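You operate a simulated robot arm through the tools that you are given. There is no shell and no other tool. Be economical: measure what you need, move in short steps, check, and stop when the job is done.

You run a simulated robot arm. Do the job below in one go: nothing can be reset, and whatever is moved stays where it is left.

## Task
Fetch the packet that says "kale" from the top of the long narrow table and set it on the top of the cabinet under the fuse box.

Only the result counts: the job must be done as asked and must still hold three seconds after the hand-in. Knocking over, shifting, dropping, spilling or breaking anything else fails it.

## Robot
A 7-joint arm with a two-finger parallel gripper on a trunk, on a base that drives. Base frame: it is fixed to the floor where the robot stands at the start and does not move with it; the origin is under the middle of the robot, x ahead of it, y to its left, z up. Readings come in m, degrees, newtons and seconds.
With the tool pointing down near the work surface it reaches from about 0.32 to 0.74 m from the robot's upright axis, wherever it stands. Its first joint turns from -115.0 to 115.0 degrees. Places, roughly: top of the cabinet under the fuse box [-1.5, -2.9, 0.8]. Payload 3.91 kg.
The TCP is the grasp point between the finger pads, 0.03 m short of the fingertips. In the tool frame z runs along the fingers and y along their closing line. The gripper opens to 0.11 m. The fingers are 0.02 m wide and 0.01 m thick; the gripper's body (0.048 by 0.112 m) begins 0.055 m behind the TCP.
Orientation is that of the tool frame in the base frame, as a unit quaternion [w, x, y, z]. With the fingers straight down and closing along the base's y, the tool's x points along the base's -x, its y along +y and its z along -z.

## Interface
- The arm moves only by the tool apply_moves. Its arguments are lists of equal length, an entry for each row: "travel": the shift along the base's x, y, z in cm, a list of three; "rot": the turn, a rotation vector about the base's x, y, z in degrees, a list of three; "hand": the finger opening in cm, from 0 to 11. In form: {"travel": [[tx, ty, tz], ...], "rot": [[ax, ay, az], ...], "hand": [hand, ...]}. A call has 1 to 10 rows; each row shifts and turns the commanded pose from where the row before left it. Rows are played at 5 a second. More than 0.05 m and 8.6 degrees between two rows, or a gripper value outside its range, and nothing of the call is played. A pose out of reach is approached as far as the arm can. The call stops where the force on the tool passes 40 N (or 10 N more than at its start, if that is more) or the arm is blocked; 0.2 s more then pass. Each finger travels about 0.108 m/s and halts on what it meets, pressing with about 28 N; the grip force reading is that of the motor and also rises with nothing between the fingers. The clock runs only during rows and for 0.2 s after the last one: add rows that do not move to give the fingers time. The reply holds the time, the measured pose of the TCP, the force on the tool along the base axes, the opening and the grip force, in the units named above and with some noise, and new pictures: "views" is both (left out), scene, wrist or none.
- Cameras (640 x 400 px; columns grow to the right, rows downward): "scene" is now at [-0.0027, 0.1169, 1.3931]; the picture's right is [-0.55, -0.84, 0.00], its down [-0.72, 0.47, -0.52] and it looks along [0.43, -0.28, -0.85] (base axes); focal length 254 px, centre (320, 200). "wrist" rides on the gripper at [0.072, 0.017, -0.103] in the tool frame; the picture's right is [-0.23, 0.97, 0.00], its down [-0.76, -0.18, -0.62] and it looks along [-0.61, -0.14, 0.78] (tool axes); focal length 222 px, centre (320, 200). There is no depth. A picture from a camera that has moved, and an enlarged one, comes with that camera's place and axes in the base frame and with its lens.
- move_column(by): slides the trunk up (or, below 0, down) by that many m; the arm and the scene camera ride with it, the base frame stays. It gives what a move gives, with no picture.
- steer(legs): drives the robot by 1 to 6 legs, each [ahead, turn to the left] in m and degrees, along the robot's own axes; the way and the turn of a leg run together, so that a leg with both is an arc; at most 1.5 m and 180 degrees a leg. The arm and the cameras ride along, it lands a little off, and it stops where it bumps. It gives what a move gives, and a new picture of the scene camera.
- head_to(pan, tilt): turns the head with the scene camera to pan (to the left, within 155 degrees either way) and tilt (down, from -29 to 69), counted from straight ahead of the robot. It gives what a move gives, and a new picture of the scene camera.
- inspect(camera, box): a new picture of the part [left, top, right, bottom] of that camera's present view, enlarged. It takes no simulated time.
- hand_in(): hands the job in; it is judged then, once.

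Work in short steps. Places have to be worked out from the pictures, the camera data and where the tool is seen: move nearer, look again, correct. Check each grasp and each placing, and mend what went wrong. You have 120 turns and 170 pictures in all, those below and enlarged ones among them. Open the gripper and draw the arm clear of the work before you hand the job in, unless the task says otherwise; then end with one line.

The tools are called as a command line: name --argument value ..., lists and objects as JSON in quotes. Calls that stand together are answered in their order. apply_moves: Moves the arm, as the interface text tells. Its arguments: {"type":"object","properties":{"travel":{"type":"array"},"rot":{"type":"array"},"hand":{"type":"array"},"views":{"type":"string","enum":["both","scene","wrist","none"]}},"required":["travel","rot","hand"]} The other tools are called the same way: move_column (by) slides the trunk up or down; steer (legs) drives the base; head_to (pan, tilt) turns the head that bears the scene camera; inspect (camera, box) takes an enlarged picture of a part of a camera's view; hand_in () hands the job in.

At the start:

```text
time: 0.0
ee_pos: [0.4356, -0.1528, 0.7908]
orientation: [0.0, 0.0, 1.0, 0.0]
wrist_force: [-0.6, -0.3, -0.2]
width: 0.11
grasp_force: 0.1
trunk travel left (down, up): [-0.525, 0.465]
robot x, y, heading: [-0.0028, 0.0003, 0.3]
head pan, tilt: [-33.2, 58.7]
```

scene: 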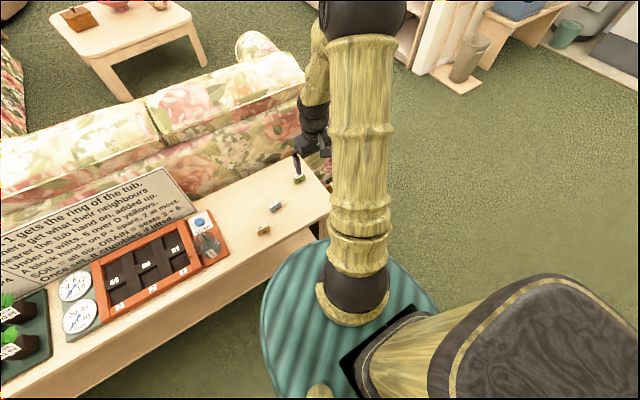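
wrist: 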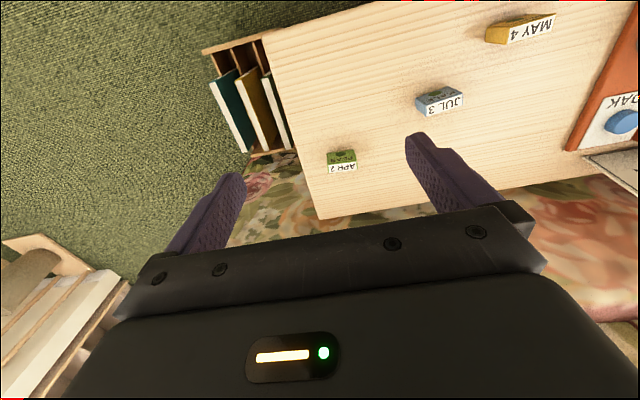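

The table shows three small packets with labels; I enlarge them to read the words.

inspect --camera "wrist" --box '[300, 0, 640, 200]'

inspect --camera "scene" --box '[0, 140, 340, 360]'

```text
1.88 times, centred on (470, 100) of wrist
camera zoom: at [0.3648, -0.1365, 0.895], right [0.23, 0.97, 0.0], down [0.76, -0.18, 0.62], along [0.61, -0.14, -0.78], focal length 418 px, centre (38, 388)
```

zoom: 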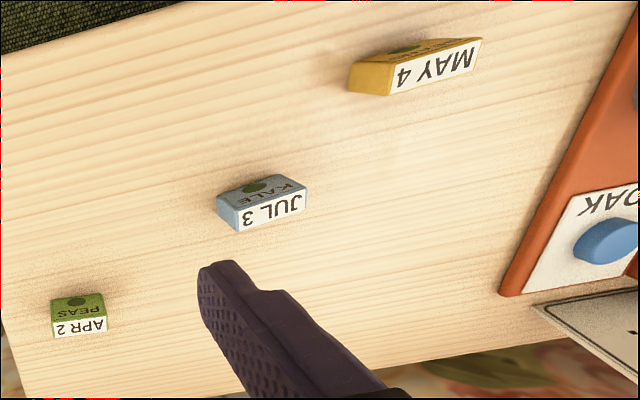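

```text
1.82 times, centred on (170, 250) of scene
camera zoom: at [-0.0027, 0.1169, 1.3931], right [-0.55, -0.84, 0.0], down [-0.72, 0.47, -0.52], along [0.43, -0.28, -0.85], focal length 461 px, centre (593, 109)
```

zoom: 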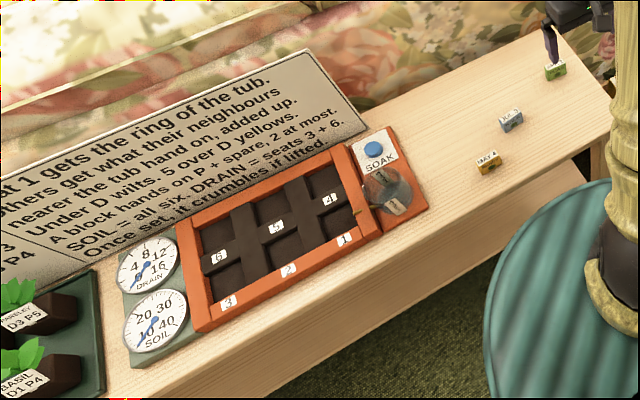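

The blue-grey packet reads KALE (JUL 3 on its top face), at about (0.485, 0.004), with its long side near y, turned about +8°. I move above it and look closer.

apply_moves --travel '[[1.2, 3.9, -1.5], [1.2, 3.9, -1.5], [1.2, 3.9, -1.5], [1.2, 3.9, -1.5], [0, 0, 0]]' --rot '[[0, 0, 2], [0, 0, 2], [0, 0, 2], [0, 0, 2], [0, 0, 0]]' --hand '[9, 9, 9, 9, 9]' --views "wrist"

inspect --camera "wrist" --box '[220, 60, 420, 200]'

```text
time: 1.2
ee_pos: [0.4842, 0.0038, 0.7312]
orientation: [0.0, -0.07, 0.998, 0.0]
wrist_force: [1.1, -0.5, -0.5]
width: 0.0903
grasp_force: 0.1
trunk travel left (down, up): [-0.525, 0.465]
robot x, y, heading: [-0.0004, 0.0005, 0.3]
head pan, tilt: [-33.2, 58.7]
camera wrist: at [0.4112, 0.0104, 0.8347], right [0.09, 1.0, 0.0], down [0.78, -0.07, 0.62], along [0.62, -0.06, -0.78], focal length 222 px, centre (320, 200)
```

wrist: 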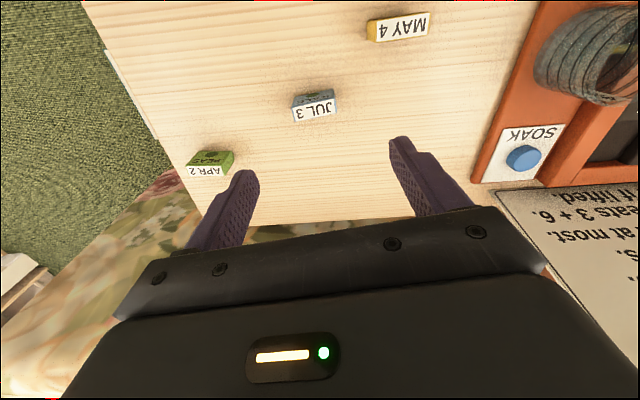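

```text
2.86 times, centred on (320, 130) of wrist
camera zoom: at [0.4112, 0.0104, 0.8347], right [0.09, 1.0, 0.0], down [0.78, -0.07, 0.62], along [0.62, -0.06, -0.78], focal length 635 px, centre (320, 400)
```

zoom: 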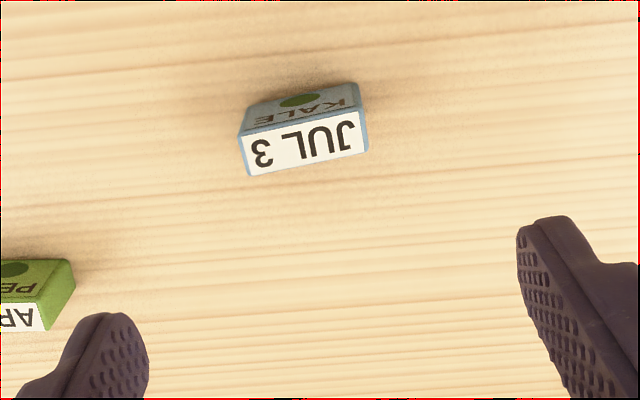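

The packet is about 45 × 15 × 36 mm, with its top at z ≈ 0.596 and its centre at (0.481, -0.003). My turn matches it, so I shift slightly and come down most of the way.

apply_moves --travel '[[-0.3, -0.6, -2], [0, 0, -3], [0, 0, -3], [0, 0, -2], [0, 0, 0]]' --rot '[[0, 0, 0], [0, 0, 0], [0, 0, 0], [0, 0, 0], [0, 0, 0]]' --hand '[9, 9, 9, 9, 9]' --views "both"

```text
time: 2.4
ee_pos: [0.4801, -0.0048, 0.631]
orientation: [0.0, -0.07, 0.998, 0.001]
wrist_force: [-0.2, -0.3, -0.8]
width: 0.0899
grasp_force: 0.0
trunk travel left (down, up): [-0.525, 0.465]
robot x, y, heading: [0.0001, 0.0017, -0.1]
head pan, tilt: [-33.2, 58.7]
camera scene: at [-0.0026, 0.1169, 1.3931], right [-0.55, -0.84, 0.0], down [-0.72, 0.47, -0.52], along [0.43, -0.28, -0.85], focal length 254 px, centre (320, 200)
camera wrist: at [0.4079, 0.0027, 0.7346], right [0.09, 1.0, 0.0], down [0.78, -0.07, 0.62], along [0.62, -0.05, -0.78], focal length 222 px, centre (320, 200)
```

scene: 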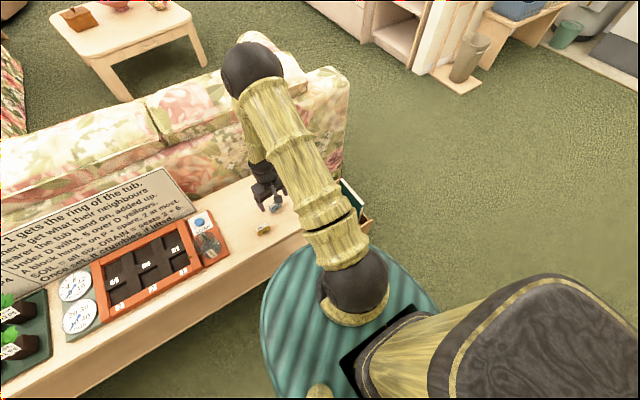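
wrist: 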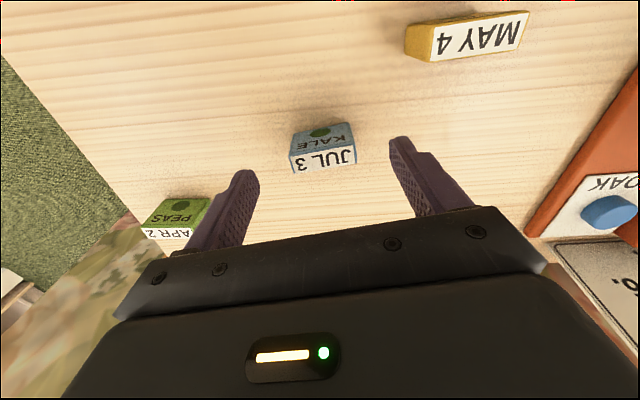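

Consistent: the packet centre is about (0.482, -0.001). I lower to z ≈ 0.599 and watch the force.

apply_moves --travel '[[0.2, 0.3, -1], [0, 0, -1.2], [0, 0, -1.0], [0, 0, 0]]' --rot '[[0, 0, 0], [0, 0, 0], [0, 0, 0], [0, 0, 0]]' --hand '[9, 9, 9, 9]' --views "wrist"

```text
time: 3.4
ee_pos: [0.4833, 0.0003, 0.5996]
orientation: [-0.001, -0.07, 0.998, 0.001]
wrist_force: [0.6, 0.1, -0.3]
width: 0.09
grasp_force: 0.1
trunk travel left (down, up): [-0.525, 0.465]
robot x, y, heading: [-0.0005, 0.003, -0.0]
head pan, tilt: [-33.2, 58.7]
camera wrist: at [0.41, 0.0064, 0.703], right [0.09, 1.0, 0.0], down [0.78, -0.07, 0.62], along [0.62, -0.05, -0.78], focal length 222 px, centre (320, 200)
```

wrist: 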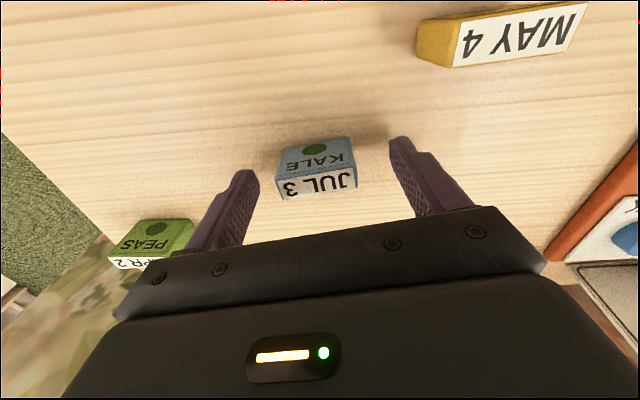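

Packet is between the fingers; its centre is about 3 mm nearer than the TCP. I correct and close.

apply_moves --travel '[[-0.25, 0.05, -0.1], [0, 0, 0], [0, 0, 0], [0, 0, 0], [0, 0, 0]]' --rot '[[0, 0, 0], [0, 0, 0], [0, 0, 0], [0, 0, 0], [0, 0, 0]]' --hand '[9, 6, 3.5, 2.5, 2.5]' --views "wrist"

```text
time: 4.6
ee_pos: [0.4814, 0.0002, 0.5986]
orientation: [0.0, -0.069, 0.998, 0.001]
wrist_force: [0.8, -0.5, 1.5]
width: 0.0449
grasp_force: 27.4
trunk travel left (down, up): [-0.525, 0.465]
robot x, y, heading: [-0.0007, 0.0001, 0.1]
head pan, tilt: [-33.2, 58.7]
camera wrist: at [0.4074, 0.0069, 0.702], right [0.09, 1.0, 0.0], down [0.78, -0.07, 0.62], along [0.62, -0.05, -0.78], focal length 222 px, centre (320, 200)
```

wrist: 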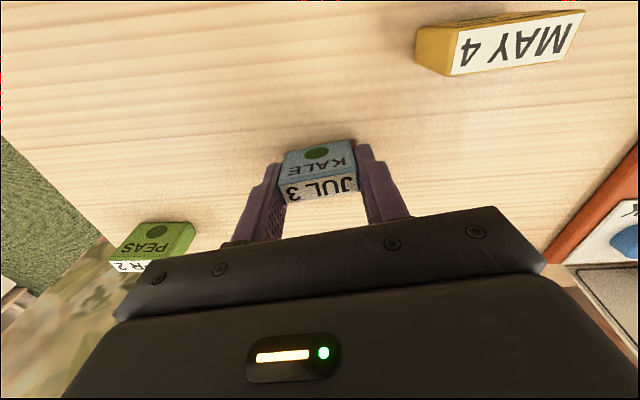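

Held at 45 mm. I lift straight up.

apply_moves --travel '[[0, 0, 1], [0, 0, 3], [0, 0, 4], [0, 0, 4], [0, 0, 4], [0, 0, 4], [0, 0, 0]]' --rot '[[0, 0, 0], [0, 0, 0], [0, 0, 0], [0, 0, 0], [0, 0, 0], [0, 0, 0], [0, 0, 0]]' --hand '[2.5, 2.5, 2.5, 2.5, 2.5, 2.5, 2.5]' --views "wrist"

head_to --pan -115 --tilt 25

head_to --pan -60 --tilt 35

head_to --pan -150 --tilt 45

```text
time: 6.2
ee_pos: [0.4803, 0.0007, 0.7968]
orientation: [0.0, -0.07, 0.998, 0.001]
wrist_force: [-0.9, 0.3, -0.8]
width: 0.0445
grasp_force: 28.4
trunk travel left (down, up): [-0.525, 0.465]
robot x, y, heading: [-0.0019, 0.0017, -0.2]
head pan, tilt: [-33.2, 58.7]
camera wrist: at [0.4074, 0.0078, 0.902], right [0.09, 1.0, 0.0], down [0.78, -0.07, 0.62], along [0.62, -0.05, -0.78], focal length 222 px, centre (320, 200)
```

wrist: 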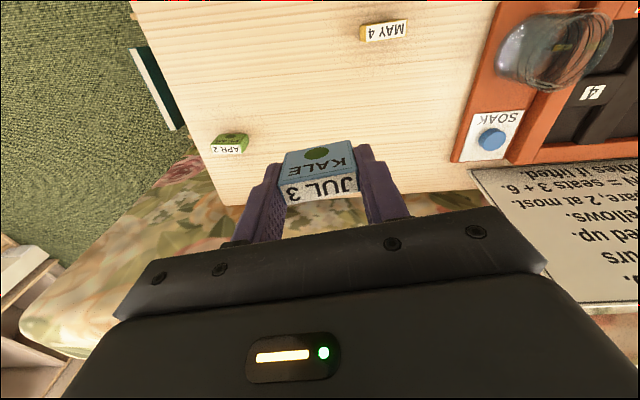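

```text
time: 7.8
ee_pos: [0.4814, 0.0004, 0.7974]
orientation: [0.0, -0.07, 0.998, 0.0]
wrist_force: [0.2, -0.3, 0.6]
width: 0.0447
grasp_force: 28.0
trunk travel left (down, up): [-0.525, 0.465]
robot x, y, heading: [0.0018, 0.001, 0.3]
head pan, tilt: [-115.0, 25.0]
camera scene: at [-0.0985, 0.0706, 1.4417], right [-0.91, 0.42, 0.0], down [0.18, 0.38, -0.91], along [-0.38, -0.82, -0.42], focal length 254 px, centre (320, 200)
```

scene: 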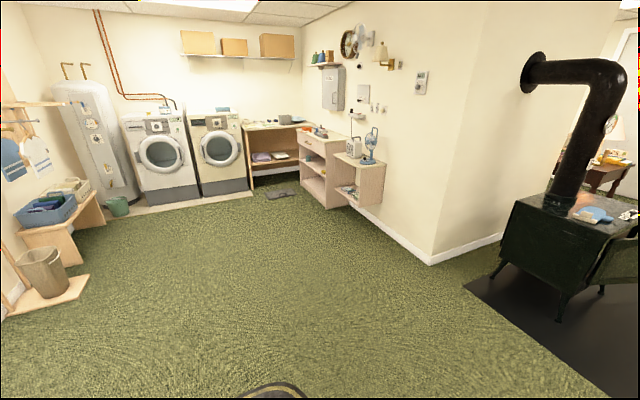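

```text
time: 9.0
ee_pos: [0.4808, 0.0023, 0.7981]
orientation: [0.0, -0.069, 0.998, 0.001]
wrist_force: [0.0, -0.1, 0.4]
width: 0.045
grasp_force: 28.0
trunk travel left (down, up): [-0.525, 0.465]
robot x, y, heading: [0.0015, 0.0012, 0.3]
head pan, tilt: [-60.0, 35.0]
camera scene: at [-0.0157, 0.0779, 1.4259], right [-0.87, -0.5, 0.0], down [-0.29, 0.5, -0.82], along [0.41, -0.71, -0.57], focal length 254 px, centre (320, 200)
```

scene: 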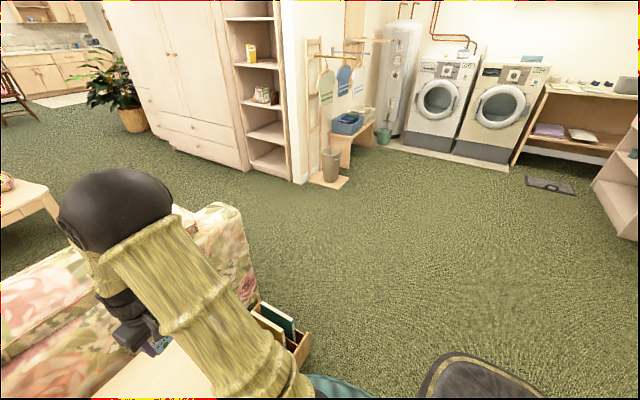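

```text
time: 10.6
ee_pos: [0.4811, 0.0024, 0.7981]
orientation: [0.0, -0.069, 0.998, 0.001]
wrist_force: [-0.5, 0.0, -0.7]
width: 0.0448
grasp_force: 28.0
trunk travel left (down, up): [-0.525, 0.465]
robot x, y, heading: [-0.0031, -0.0015, -0.0]
head pan, tilt: [-150.0, 45.0]
camera scene: at [-0.1301, 0.1135, 1.4111], right [-0.5, 0.87, 0.0], down [0.61, 0.35, -0.71], along [-0.61, -0.35, -0.71], focal length 254 px, centre (320, 200)
```

scene: 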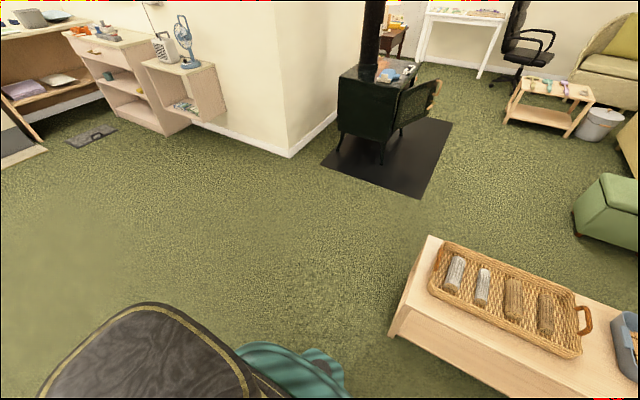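

The cabinet beneath the grey fuse box is in the first of those pictures. I look back at it and enlarge.

head_to --pan -117 --tilt 20

inspect --camera "scene" --box '[240, 60, 420, 220]'

```text
time: 11.6
ee_pos: [0.4809, 0.0014, 0.7973]
orientation: [0.0, -0.07, 0.998, 0.0]
wrist_force: [0.3, -0.3, 0.2]
width: 0.045
grasp_force: 27.5
trunk travel left (down, up): [-0.525, 0.465]
robot x, y, heading: [-0.0037, -0.0007, 0.1]
head pan, tilt: [-117.0, 20.0]
camera scene: at [-0.102, 0.0712, 1.4497], right [-0.89, 0.45, 0.0], down [0.16, 0.31, -0.94], along [-0.43, -0.84, -0.34], focal length 254 px, centre (320, 200)
```

scene: 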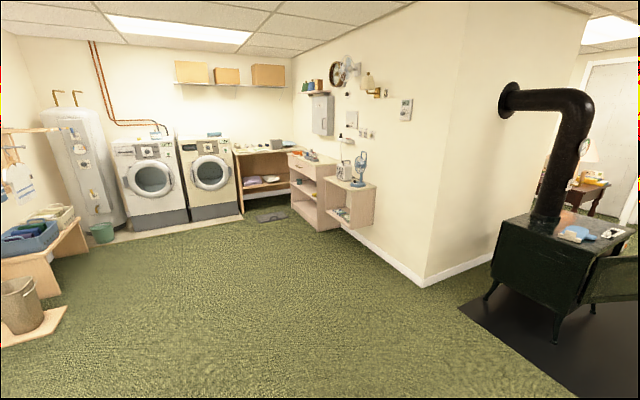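

```text
2.50 times, centred on (330, 140) of scene
camera zoom: at [-0.102, 0.0712, 1.4497], right [-0.89, 0.45, 0.0], down [0.16, 0.31, -0.94], along [-0.43, -0.84, -0.34], focal length 634 px, centre (295, 350)
```

zoom: 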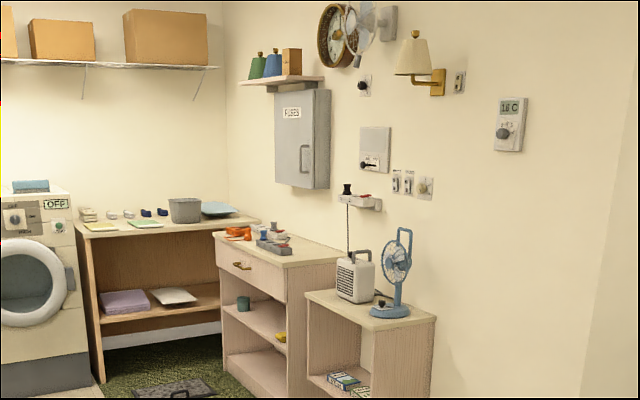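

The cabinet top spans roughly x -1.42…-1.75 and y -2.6…-3.3, with items on its far part, so the near end looks free. I raise the trunk for clearance and turn right towards it.

move_column --by 0.22

steer --legs '[[0, -108.5]]'

```text
time: 13.9
ee_pos: [0.4815, -0.0001, 1.0184]
orientation: [0.0, -0.07, 0.998, 0.001]
wrist_force: [0.1, 0.0, -0.4]
width: 0.0449
grasp_force: 27.6
trunk travel left (down, up): [-0.745, 0.245]
robot x, y, heading: [-0.0042, -0.0008, 0.1]
head pan, tilt: [-117.0, 20.0]
```

```text
time: 18.9
ee_pos: [-0.1505, -0.4569, 1.019]
orientation: [0.0, 0.769, 0.64, 0.001]
wrist_force: [0.2, -0.5, 0.1]
width: 0.0448
grasp_force: 28.5
trunk travel left (down, up): [-0.745, 0.245]
robot x, y, heading: [-0.0008, 0.0008, -108.5]
head pan, tilt: [-117.0, 20.0]
camera scene: at [0.099, 0.0756, 1.6698], right [0.71, 0.7, 0.0], down [0.24, -0.24, -0.94], along [-0.66, 0.67, -0.34], focal length 254 px, centre (320, 200)
```

scene: 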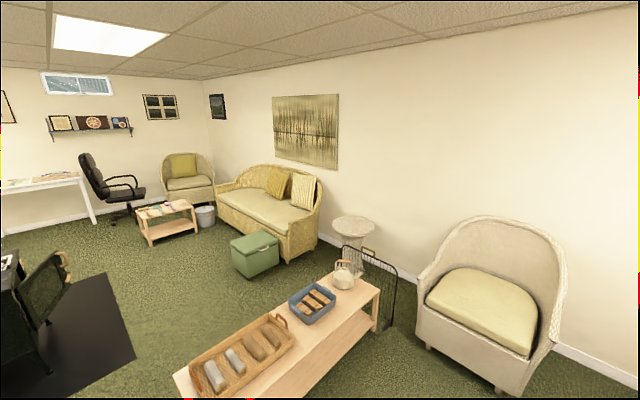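

Turn done. I drive part way, then look ahead at the cabinet.

steer --legs '[[1.4, 0]]'

head_to --pan -28 --tilt 30

inspect --camera "scene" --box '[160, 100, 480, 300]'

```text
time: 25.9
ee_pos: [-0.5865, -1.7901, 1.0186]
orientation: [0.002, 0.766, 0.643, 0.001]
wrist_force: [0.8, -1.0, 0.5]
width: 0.0446
grasp_force: 27.9
trunk travel left (down, up): [-0.745, 0.245]
robot x, y, heading: [-0.4369, -1.3276, -107.7]
head pan, tilt: [-117.0, 20.0]
camera scene: at [-0.3408, -1.2556, 1.6698], right [0.71, 0.71, 0.0], down [0.24, -0.24, -0.94], along [-0.66, 0.66, -0.34], focal length 254 px, centre (320, 200)
```

scene: 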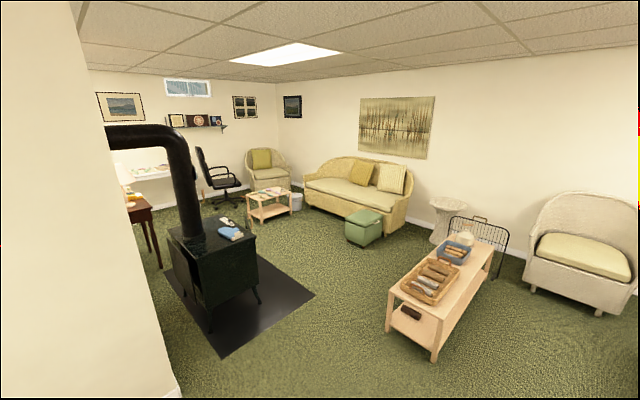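

```text
time: 27.5
ee_pos: [-0.5856, -1.7896, 1.0172]
orientation: [0.001, 0.766, 0.643, 0.0]
wrist_force: [-0.4, -0.5, -0.1]
width: 0.0448
grasp_force: 28.0
trunk travel left (down, up): [-0.745, 0.245]
robot x, y, heading: [-0.4382, -1.3308, -108.1]
head pan, tilt: [-28.0, 30.0]
camera scene: at [-0.34, -1.3839, 1.6537], right [-0.69, 0.72, 0.0], down [0.36, 0.35, -0.87], along [-0.62, -0.6, -0.5], focal length 254 px, centre (320, 200)
```

scene: 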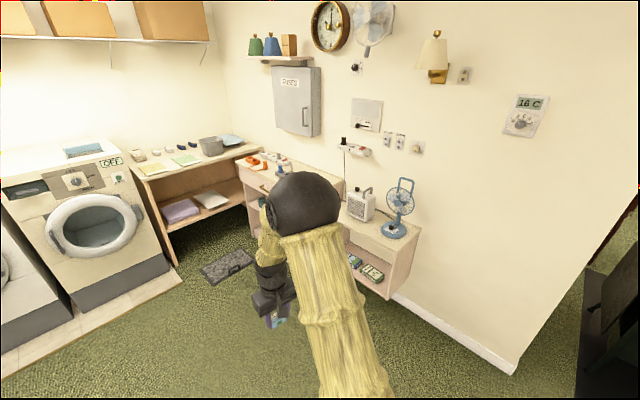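

```text
2.00 times, centred on (320, 200) of scene
camera zoom: at [-0.34, -1.3839, 1.6537], right [-0.69, 0.72, 0.0], down [0.36, 0.35, -0.87], along [-0.62, -0.6, -0.5], focal length 507 px, centre (320, 200)
```

zoom: 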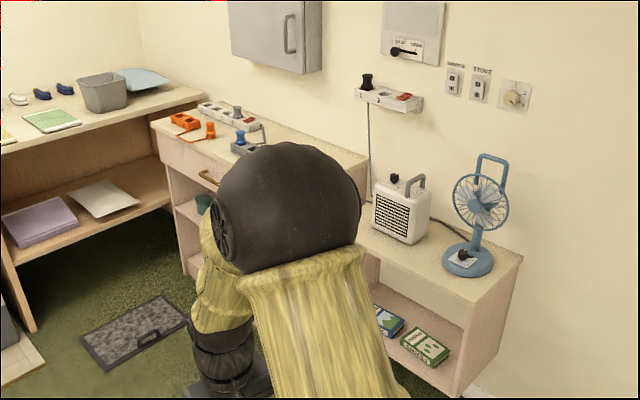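

Cabinet top: x ≈ -1.38…-1.79, y ≈ -3.46…-2.52; items at y < -2.9. I drive to about (-0.9, -2.7) and turn to face it.

steer --legs '[[1.44, 0], [0, -71]]'

head_to --pan 0 --tilt 50

apply_moves --travel '[[0, 0, 0]]' --rot '[[0, 0, 0]]' --hand '[2.5]' --views "wrist"

```text
time: 37.8
ee_pos: [-1.3778, -2.6995, 1.018]
orientation: [0.002, 0.998, 0.069, 0.001]
wrist_force: [-0.4, 0.3, 0.0]
width: 0.0445
grasp_force: 28.0
trunk travel left (down, up): [-0.745, 0.245]
robot x, y, heading: [-0.8969, -2.7033, 179.7]
head pan, tilt: [-28.0, 30.0]
camera scene: at [-0.9167, -2.8087, 1.6537], right [0.47, 0.88, 0.0], down [0.44, -0.24, -0.87], along [-0.76, 0.41, -0.5], focal length 254 px, centre (320, 200)
```

scene: 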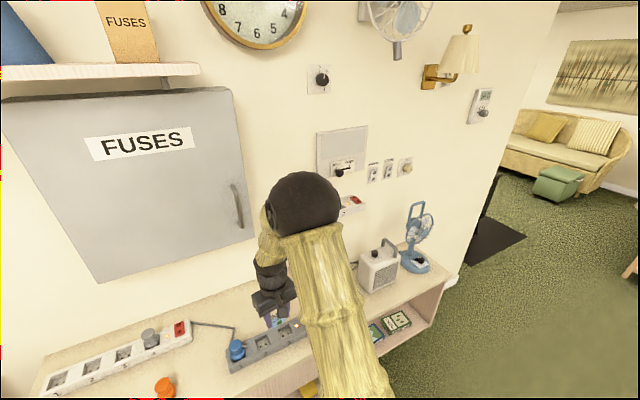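

```text
time: 38.7
ee_pos: [-1.3773, -2.6991, 1.0175]
orientation: [0.0, 0.998, 0.069, 0.0]
wrist_force: [0.2, 0.2, -0.2]
width: 0.0448
grasp_force: 27.7
trunk travel left (down, up): [-0.745, 0.245]
robot x, y, heading: [-0.8952, -2.7014, 179.6]
head pan, tilt: [0.0, 50.0]
camera scene: at [-0.914, -2.8512, 1.6242], right [0.0, 1.0, 0.0], down [0.77, 0.0, -0.64], along [-0.64, 0.0, -0.77], focal length 254 px, centre (320, 200)
```

scene: 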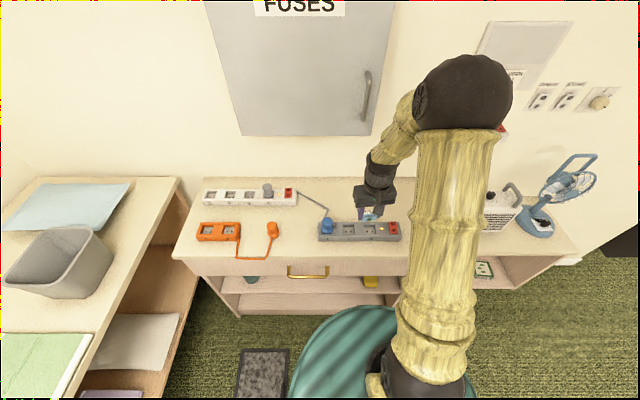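

```text
time: 39.1
ee_pos: [-1.3771, -2.6999, 1.0174]
orientation: [0.001, 0.998, 0.068, 0.0]
wrist_force: [0.6, 0.2, 0.4]
width: 0.0448
grasp_force: 27.9
trunk travel left (down, up): [-0.745, 0.245]
robot x, y, heading: [-0.8943, -2.6986, 179.7]
head pan, tilt: [0.0, 50.0]
camera wrist: at [-1.3026, -2.7065, 1.1216], right [-0.09, -1.0, 0.0], down [-0.78, 0.07, 0.62], along [-0.62, 0.06, -0.78], focal length 222 px, centre (320, 200)
```

wrist: 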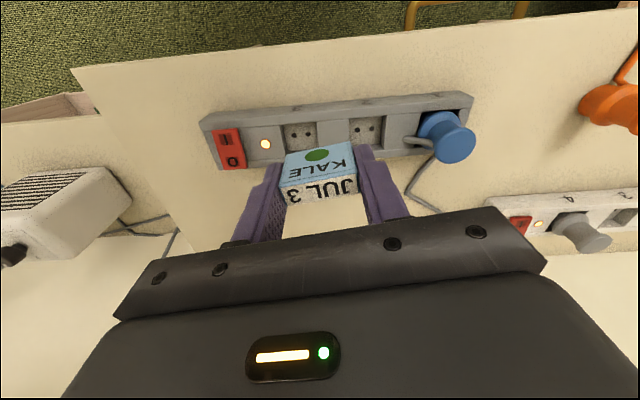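

Grey power strip lies at x -1.39…-1.48, y -2.88…-2.54, fuse box bottom at z ≈ 1.15 for y < -2.65. Free spot behind the strip is around (-1.55, -2.58). I move sideways to y -2.58 and down a little for a better view.

apply_moves --travel '[[0, 4, 0], [0, 4, 0], [0, 4, -2], [0, 0, -4], [0, 0, 0]]' --rot '[[0, 0, 0], [0, 0, 0], [0, 0, 0], [0, 0, 0], [0, 0, 0]]' --hand '[2.5, 2.5, 2.5, 2.5, 2.5]'

head_to --pan -20 --tilt 40

```text
time: 40.3
ee_pos: [-1.3768, -2.579, 0.9582]
orientation: [0.001, 0.998, 0.069, 0.001]
wrist_force: [0.7, -0.1, 0.6]
width: 0.0447
grasp_force: 28.0
trunk travel left (down, up): [-0.745, 0.245]
robot x, y, heading: [-0.8951, -2.7019, 179.7]
head pan, tilt: [0.0, 50.0]
camera scene: at [-0.9135, -2.8512, 1.6242], right [0.0, 1.0, 0.0], down [0.77, 0.0, -0.64], along [-0.64, 0.0, -0.77], focal length 254 px, centre (320, 200)
camera wrist: at [-1.3027, -2.5855, 1.0612], right [-0.09, -1.0, 0.0], down [-0.78, 0.07, 0.62], along [-0.62, 0.06, -0.78], focal length 222 px, centre (320, 200)
```

scene: 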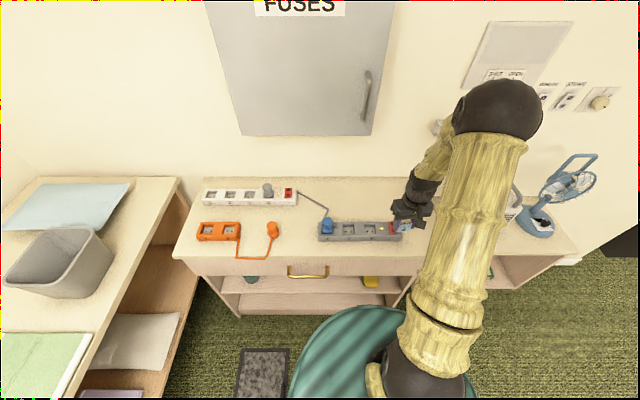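
wrist: 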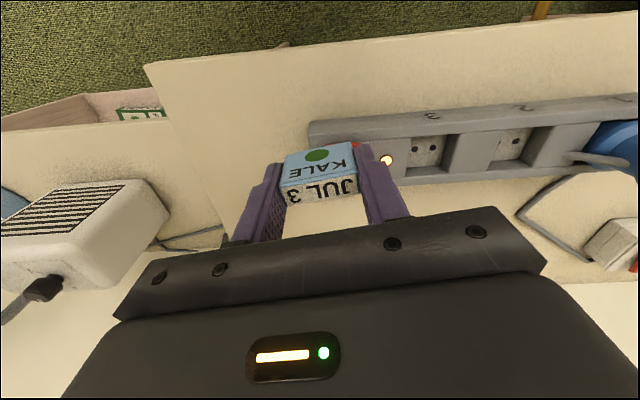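

```text
time: 41.1
ee_pos: [-1.3777, -2.5787, 0.9574]
orientation: [0.001, 0.998, 0.07, 0.0]
wrist_force: [0.3, 0.0, 0.1]
width: 0.0452
grasp_force: 28.0
trunk travel left (down, up): [-0.745, 0.245]
robot x, y, heading: [-0.897, -2.7, 179.8]
head pan, tilt: [-20.0, 40.0]
camera scene: at [-0.9169, -2.8223, 1.6383], right [0.34, 0.94, 0.0], down [0.6, -0.22, -0.77], along [-0.72, 0.26, -0.64], focal length 254 px, centre (320, 200)
```

scene: 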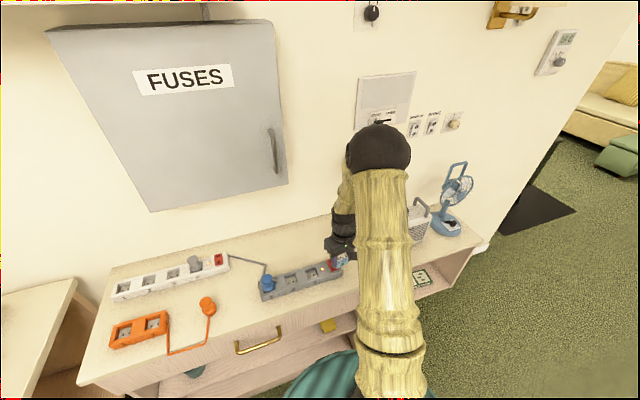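

Path behind the strip's end is clear; I move forward over the strip at this height to x ≈ -1.55 and watch.

apply_moves --travel '[[-4, 0.5, 0], [-4, 0.5, 0], [-4, 0, 0], [-4, 0, 0], [-1, 0, 0], [0, 0, 0]]' --rot '[[0, 0, 0], [0, 0, 0], [0, 0, 0], [0, 0, 0], [0, 0, 0], [0, 0, 0]]' --hand '[2.5, 2.5, 2.5, 2.5, 2.5, 2.5]'

```text
time: 42.5
ee_pos: [-1.5482, -2.5694, 0.9567]
orientation: [0.001, 0.998, 0.069, 0.0]
wrist_force: [0.0, -1.3, -0.2]
width: 0.0447
grasp_force: 27.2
trunk travel left (down, up): [-0.745, 0.245]
robot x, y, heading: [-0.8953, -2.6979, 179.5]
head pan, tilt: [-20.0, 40.0]
camera scene: at [-0.9169, -2.8221, 1.6383], right [0.35, 0.94, 0.0], down [0.6, -0.22, -0.77], along [-0.72, 0.26, -0.64], focal length 254 px, centre (320, 200)
camera wrist: at [-1.4733, -2.5763, 1.061], right [-0.09, -1.0, 0.0], down [-0.78, 0.07, 0.62], along [-0.62, 0.06, -0.78], focal length 222 px, centre (320, 200)
```

scene: 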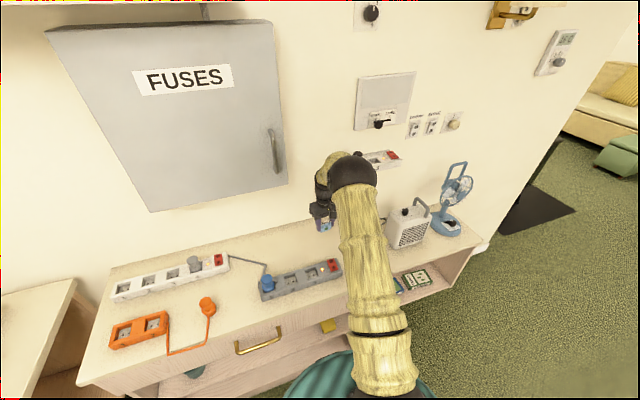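
wrist: 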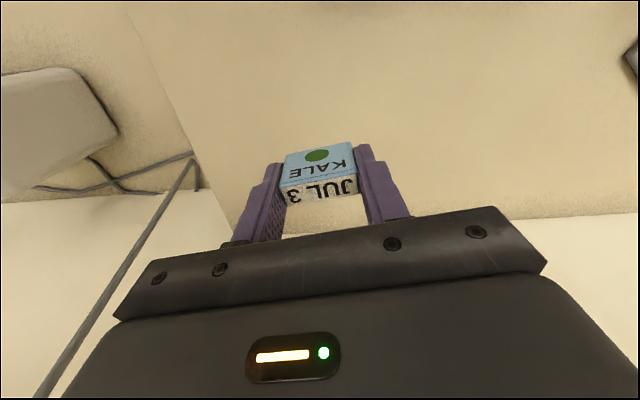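

Surface beneath is clear. I descend to about 0.89, then in small steps while reading force.

apply_moves --travel '[[0, 0, -2.5], [0, 0, -2.5], [0, 0, -1.5], [0, 0, 0]]' --rot '[[0, 0, 0], [0, 0, 0], [0, 0, 0], [0, 0, 0]]' --hand '[2.5, 2.5, 2.5, 2.5]'

```text
time: 43.5
ee_pos: [-1.5478, -2.5688, 0.8921]
orientation: [0.0, 0.998, 0.069, 0.0]
wrist_force: [0.4, 0.3, 0.8]
width: 0.0449
grasp_force: 28.6
trunk travel left (down, up): [-0.745, 0.245]
robot x, y, heading: [-0.8954, -2.7, 179.8]
head pan, tilt: [-20.0, 40.0]
camera scene: at [-0.9167, -2.8222, 1.6383], right [0.35, 0.94, 0.0], down [0.6, -0.22, -0.77], along [-0.72, 0.26, -0.64], focal length 254 px, centre (320, 200)
camera wrist: at [-1.4724, -2.5765, 0.996], right [-0.09, -1.0, 0.0], down [-0.78, 0.07, 0.62], along [-0.62, 0.06, -0.78], focal length 222 px, centre (320, 200)
```

scene: 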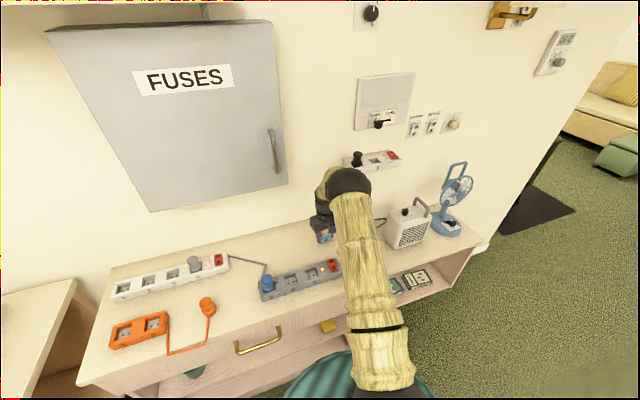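
wrist: 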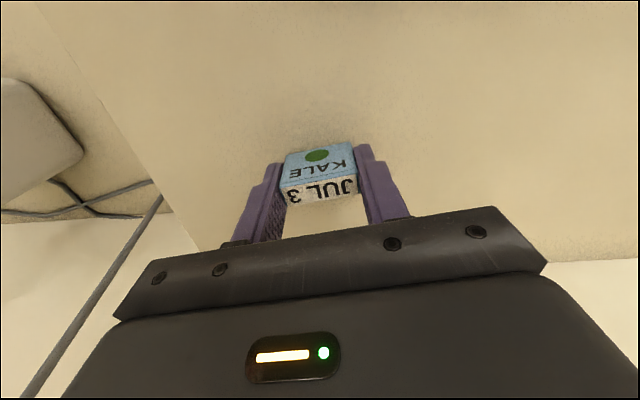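

Still free; I step down slowly.

apply_moves --travel '[[0, 0, -0.8], [0, 0, -0.6], [0, 0, -0.5], [0, 0, -0.4], [0, 0, 0]]' --rot '[[0, 0, 0], [0, 0, 0], [0, 0, 0], [0, 0, 0], [0, 0, 0]]' --hand '[2.5, 2.5, 2.5, 2.5, 2.5]' --views "wrist"

```text
time: 44.5
ee_pos: [-1.5485, -2.5698, 0.8806]
orientation: [0.0, 0.998, 0.069, -0.007]
wrist_force: [6.7, -0.5, 19.5]
width: 0.045
grasp_force: 28.8
trunk travel left (down, up): [-0.745, 0.245]
robot x, y, heading: [-0.8981, -2.6979, 179.7]
head pan, tilt: [-20.0, 40.0]
stopped in row 4: the force on the tool passed its limit (the readings are from after the stop); the commanded pose is now the measured one
camera wrist: at [-1.4731, -2.5768, 0.983], right [-0.09, -1.0, 0.0], down [-0.77, 0.07, 0.63], along [-0.63, 0.06, -0.77], focal length 222 px, centre (320, 200)
```

wrist: 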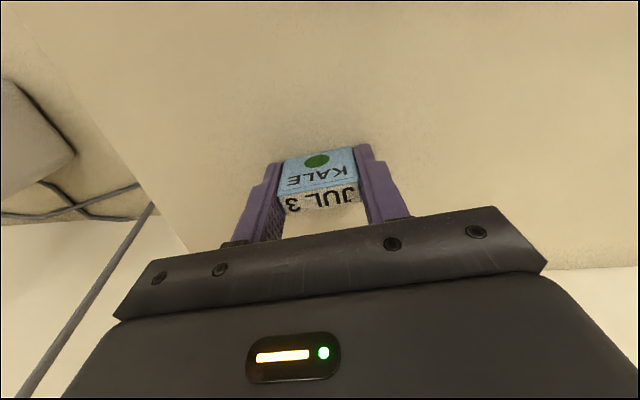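

Contact at TCP z 0.881, so the top is about 0.842. The packet seems to have pivoted slightly in the grip; I relieve the force and look closely.

apply_moves --travel '[[0, 0, 0.2], [0, 0, 0]]' --rot '[[0, 0, 0], [0, 0, 0]]' --hand '[2.5, 2.5]' --views "none"

inspect --camera "wrist" --box '[240, 120, 400, 220]'

inspect --camera "scene" --box '[260, 160, 420, 260]'

```text
time: 45.1
ee_pos: [-1.5496, -2.5699, 0.8795]
orientation: [-0.001, 0.998, 0.069, -0.006]
wrist_force: [2.2, -0.1, 17.5]
width: 0.0447
grasp_force: 28.3
trunk travel left (down, up): [-0.745, 0.245]
robot x, y, heading: [-0.8969, -2.6961, 180.1]
head pan, tilt: [-20.0, 40.0]
```

```text
4.00 times, centred on (320, 170) of wrist
camera zoom: at [-1.4733, -2.5768, 0.983], right [-0.09, -1.0, 0.0], down [-0.77, 0.07, 0.63], along [-0.63, 0.06, -0.77], focal length 888 px, centre (320, 320)
```

zoom: 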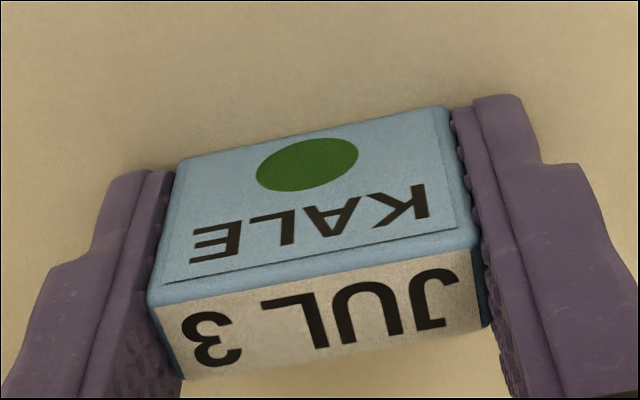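

```text
4.00 times, centred on (340, 210) of scene
camera zoom: at [-0.9142, -2.8226, 1.6383], right [0.35, 0.94, 0.0], down [0.6, -0.22, -0.77], along [-0.72, 0.26, -0.64], focal length 1014 px, centre (240, 160)
```

zoom: 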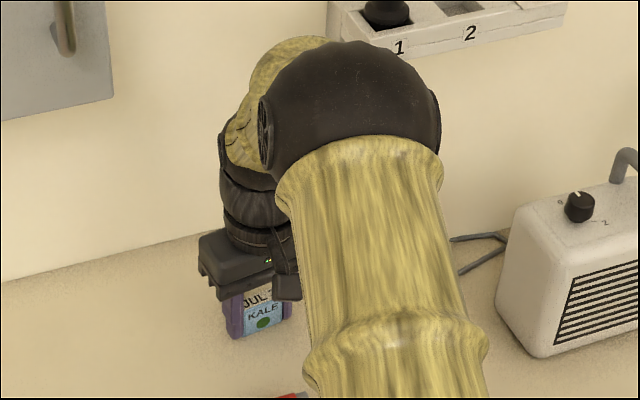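

The packet's top leans toward the wall by roughly 10° in the grip. I lift 1 cm to re-measure.

apply_moves --travel '[[0, 0, 0.8], [0, 0, 0.7], [0, 0, 0]]' --rot '[[0, 0, 0], [0, 0, 0], [0, 0, 0]]' --hand '[2.5, 2.5, 2.5]' --views "none"

inspect --camera "wrist" --box '[240, 120, 400, 220]'

inspect --camera "scene" --box '[290, 215, 354, 255]'

```text
time: 45.9
ee_pos: [-1.5502, -2.5698, 0.8934]
orientation: [0.0, 0.998, 0.069, -0.004]
wrist_force: [0.3, -0.6, 0.0]
width: 0.0447
grasp_force: 28.4
trunk travel left (down, up): [-0.745, 0.245]
robot x, y, heading: [-0.9001, -2.6977, 179.7]
head pan, tilt: [-20.0, 40.0]
```

```text
4.00 times, centred on (320, 170) of wrist
camera zoom: at [-1.4744, -2.5769, 0.9966], right [-0.09, -1.0, 0.0], down [-0.77, 0.07, 0.63], along [-0.63, 0.06, -0.78], focal length 888 px, centre (320, 320)
```

zoom: 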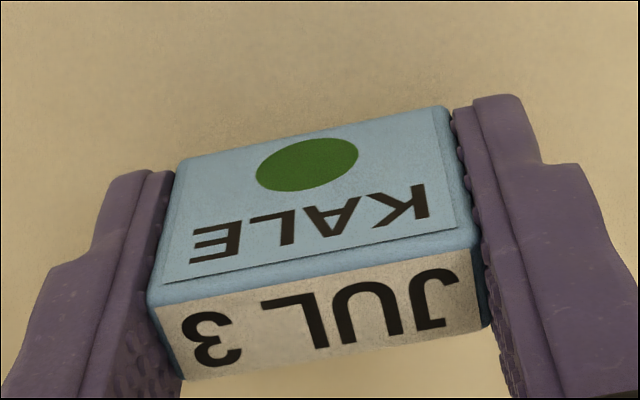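

```text
10.00 times, centred on (322, 235) of scene
camera zoom: at [-0.9166, -2.8222, 1.6383], right [0.35, 0.94, 0.0], down [0.6, -0.22, -0.77], along [-0.72, 0.26, -0.64], focal length 2536 px, centre (300, -150)
```

zoom: 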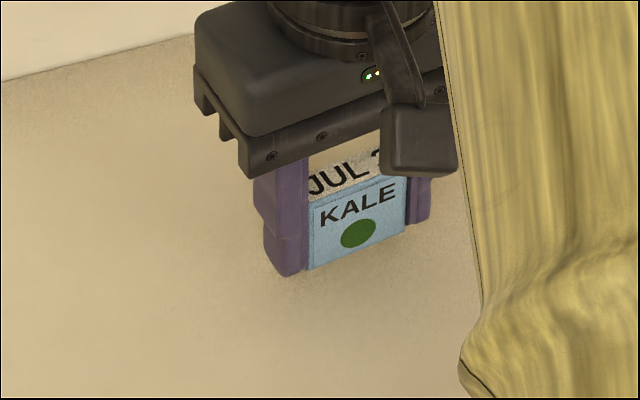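

The packet slid up flush with the fingertips and leans ~5° toward the wall; surface is z ≈ 0.849. I tilt the tool back 4.5° about y and lower gently.

apply_moves --travel '[[0, 0, 0], [0, 0, -0.4], [0, 0, -0.3], [0, 0, -0.2], [0, 0, 0]]' --rot '[[0, 4.5, 0], [0, 0, 0], [0, 0, 0], [0, 0, 0], [0, 0, 0]]' --hand '[2.5, 2.5, 2.5, 2.5, 2.5]' --views "wrist"

inspect --camera "scene" --box '[290, 215, 354, 255]'

```text
time: 47.1
ee_pos: [-1.5503, -2.5704, 0.8851]
orientation: [-0.004, 0.997, 0.069, -0.043]
wrist_force: [-0.2, -0.3, -0.6]
width: 0.0449
grasp_force: 27.6
trunk travel left (down, up): [-0.745, 0.245]
robot x, y, heading: [-0.8976, -2.7002, 179.8]
head pan, tilt: [-20.0, 40.0]
camera wrist: at [-1.4664, -2.5766, 0.9817], right [-0.09, -1.0, 0.01], down [-0.72, 0.07, 0.69], along [-0.69, 0.06, -0.73], focal length 222 px, centre (320, 200)
```

wrist: 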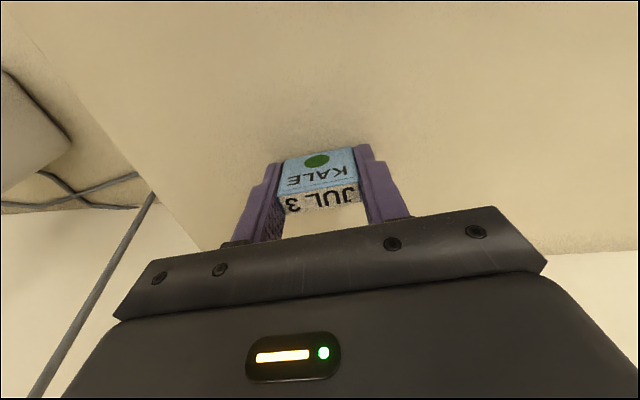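

```text
10.00 times, centred on (322, 235) of scene
camera zoom: at [-0.9168, -2.8222, 1.6383], right [0.35, 0.94, 0.0], down [0.6, -0.22, -0.77], along [-0.72, 0.26, -0.64], focal length 2536 px, centre (300, -150)
```

zoom: 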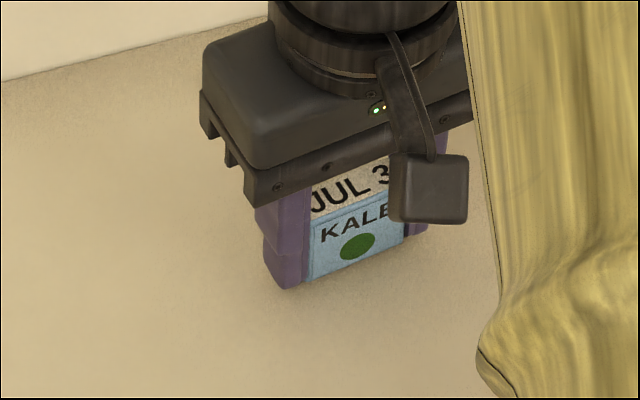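

No contact yet at 0.885; I lower by millimetres.

apply_moves --travel '[[0, 0, -0.15], [0, 0, -0.15], [0, 0, 0]]' --rot '[[0, 0, 0], [0, 0, 0], [0, 0, 0]]' --hand '[2.5, 2.5, 2.5]' --views "none"

```text
time: 47.9
ee_pos: [-1.5506, -2.5691, 0.8817]
orientation: [-0.003, 0.997, 0.07, -0.043]
wrist_force: [0.5, 0.1, -0.4]
width: 0.0448
grasp_force: 27.6
trunk travel left (down, up): [-0.745, 0.245]
robot x, y, heading: [-0.8958, -2.7004, 179.9]
head pan, tilt: [-20.0, 40.0]
```

apply_moves --travel '[[0, 0, -0.12], [0, 0, 0]]' --rot '[[0, 0, 0], [0, 0, 0]]' --hand '[2.5, 2.5]' --views "none"

```text
time: 48.5
ee_pos: [-1.5492, -2.5698, 0.8809]
orientation: [-0.004, 0.997, 0.069, -0.044]
wrist_force: [0.0, -1.7, 2.7]
width: 0.0448
grasp_force: 28.2
trunk travel left (down, up): [-0.745, 0.245]
robot x, y, heading: [-0.8956, -2.6993, 179.6]
head pan, tilt: [-20.0, 40.0]
```

First light contact (≈2.7 N) at 0.881. I check the packet's stance before releasing.

inspect --camera "wrist" --box '[240, 120, 400, 220]'

inspect --camera "scene" --box '[290, 215, 354, 255]'

```text
4.00 times, centred on (320, 170) of wrist
camera zoom: at [-1.4662, -2.5767, 0.9779], right [-0.09, -1.0, 0.01], down [-0.72, 0.07, 0.69], along [-0.69, 0.06, -0.72], focal length 888 px, centre (320, 320)
```

zoom: 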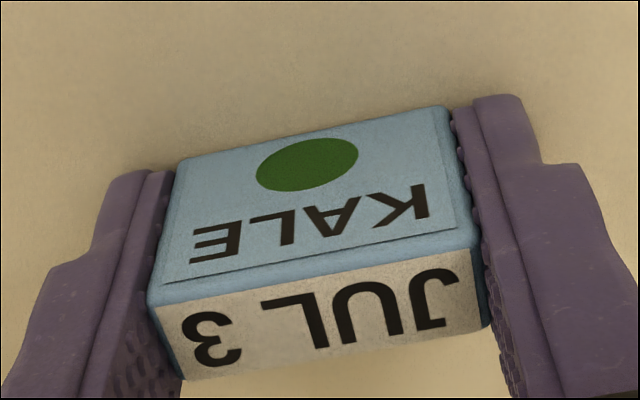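

```text
10.00 times, centred on (322, 235) of scene
camera zoom: at [-0.9163, -2.8223, 1.6384], right [0.35, 0.94, 0.0], down [0.6, -0.22, -0.77], along [-0.72, 0.26, -0.64], focal length 2536 px, centre (300, -150)
```

zoom: 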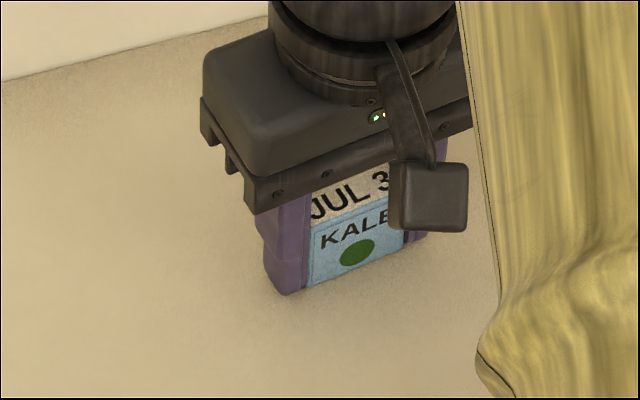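

Stance looks close to upright. I open in small steps so it settles.

apply_moves --travel '[[0, 0, 0], [0, 0, 0], [0, 0, 0], [0, 0, 0]]' --rot '[[0, 0, 0], [0, 0, 0], [0, 0, 0], [0, 0, 0]]' --hand '[4.5, 4.8, 5.2, 6]' --views "wrist"

inspect --camera "wrist" --box '[240, 120, 400, 220]'

inspect --camera "scene" --box '[290, 215, 354, 255]'

```text
time: 49.5
ee_pos: [-1.5496, -2.5702, 0.8829]
orientation: [-0.004, 0.997, 0.069, -0.044]
wrist_force: [0.5, 2.7, 7.0]
width: 0.0589
grasp_force: 0.1
trunk travel left (down, up): [-0.745, 0.245]
robot x, y, heading: [-0.8972, -2.6971, 179.6]
head pan, tilt: [-20.0, 40.0]
camera wrist: at [-1.4658, -2.5762, 0.978], right [-0.09, -1.0, 0.01], down [-0.72, 0.07, 0.69], along [-0.69, 0.06, -0.72], focal length 222 px, centre (320, 200)
```

wrist: 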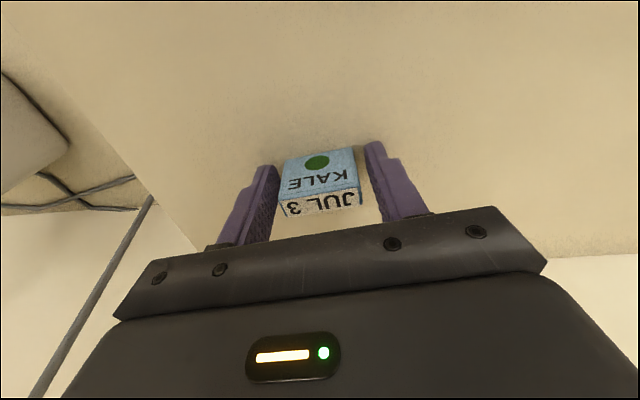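

```text
4.00 times, centred on (320, 170) of wrist
camera zoom: at [-1.4658, -2.5762, 0.978], right [-0.09, -1.0, 0.01], down [-0.72, 0.07, 0.69], along [-0.69, 0.06, -0.72], focal length 888 px, centre (320, 320)
```

zoom: 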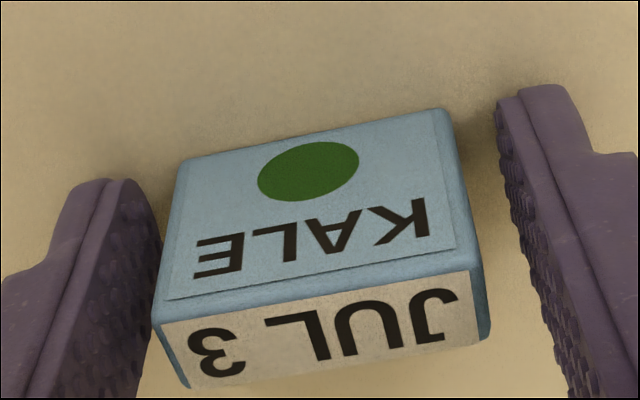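

```text
10.00 times, centred on (322, 235) of scene
camera zoom: at [-0.9159, -2.8219, 1.6384], right [0.35, 0.94, 0.0], down [0.6, -0.22, -0.77], along [-0.72, 0.26, -0.64], focal length 2536 px, centre (300, -150)
```

zoom: 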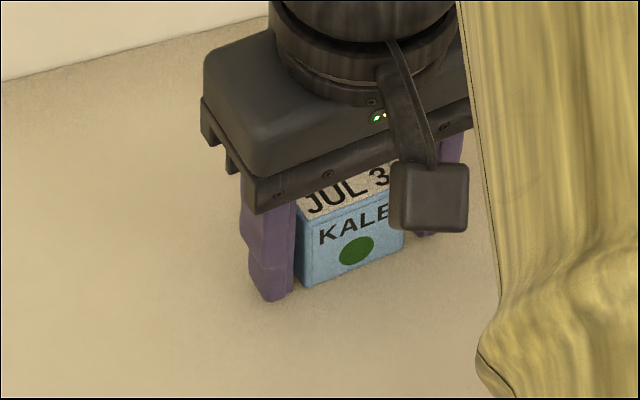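

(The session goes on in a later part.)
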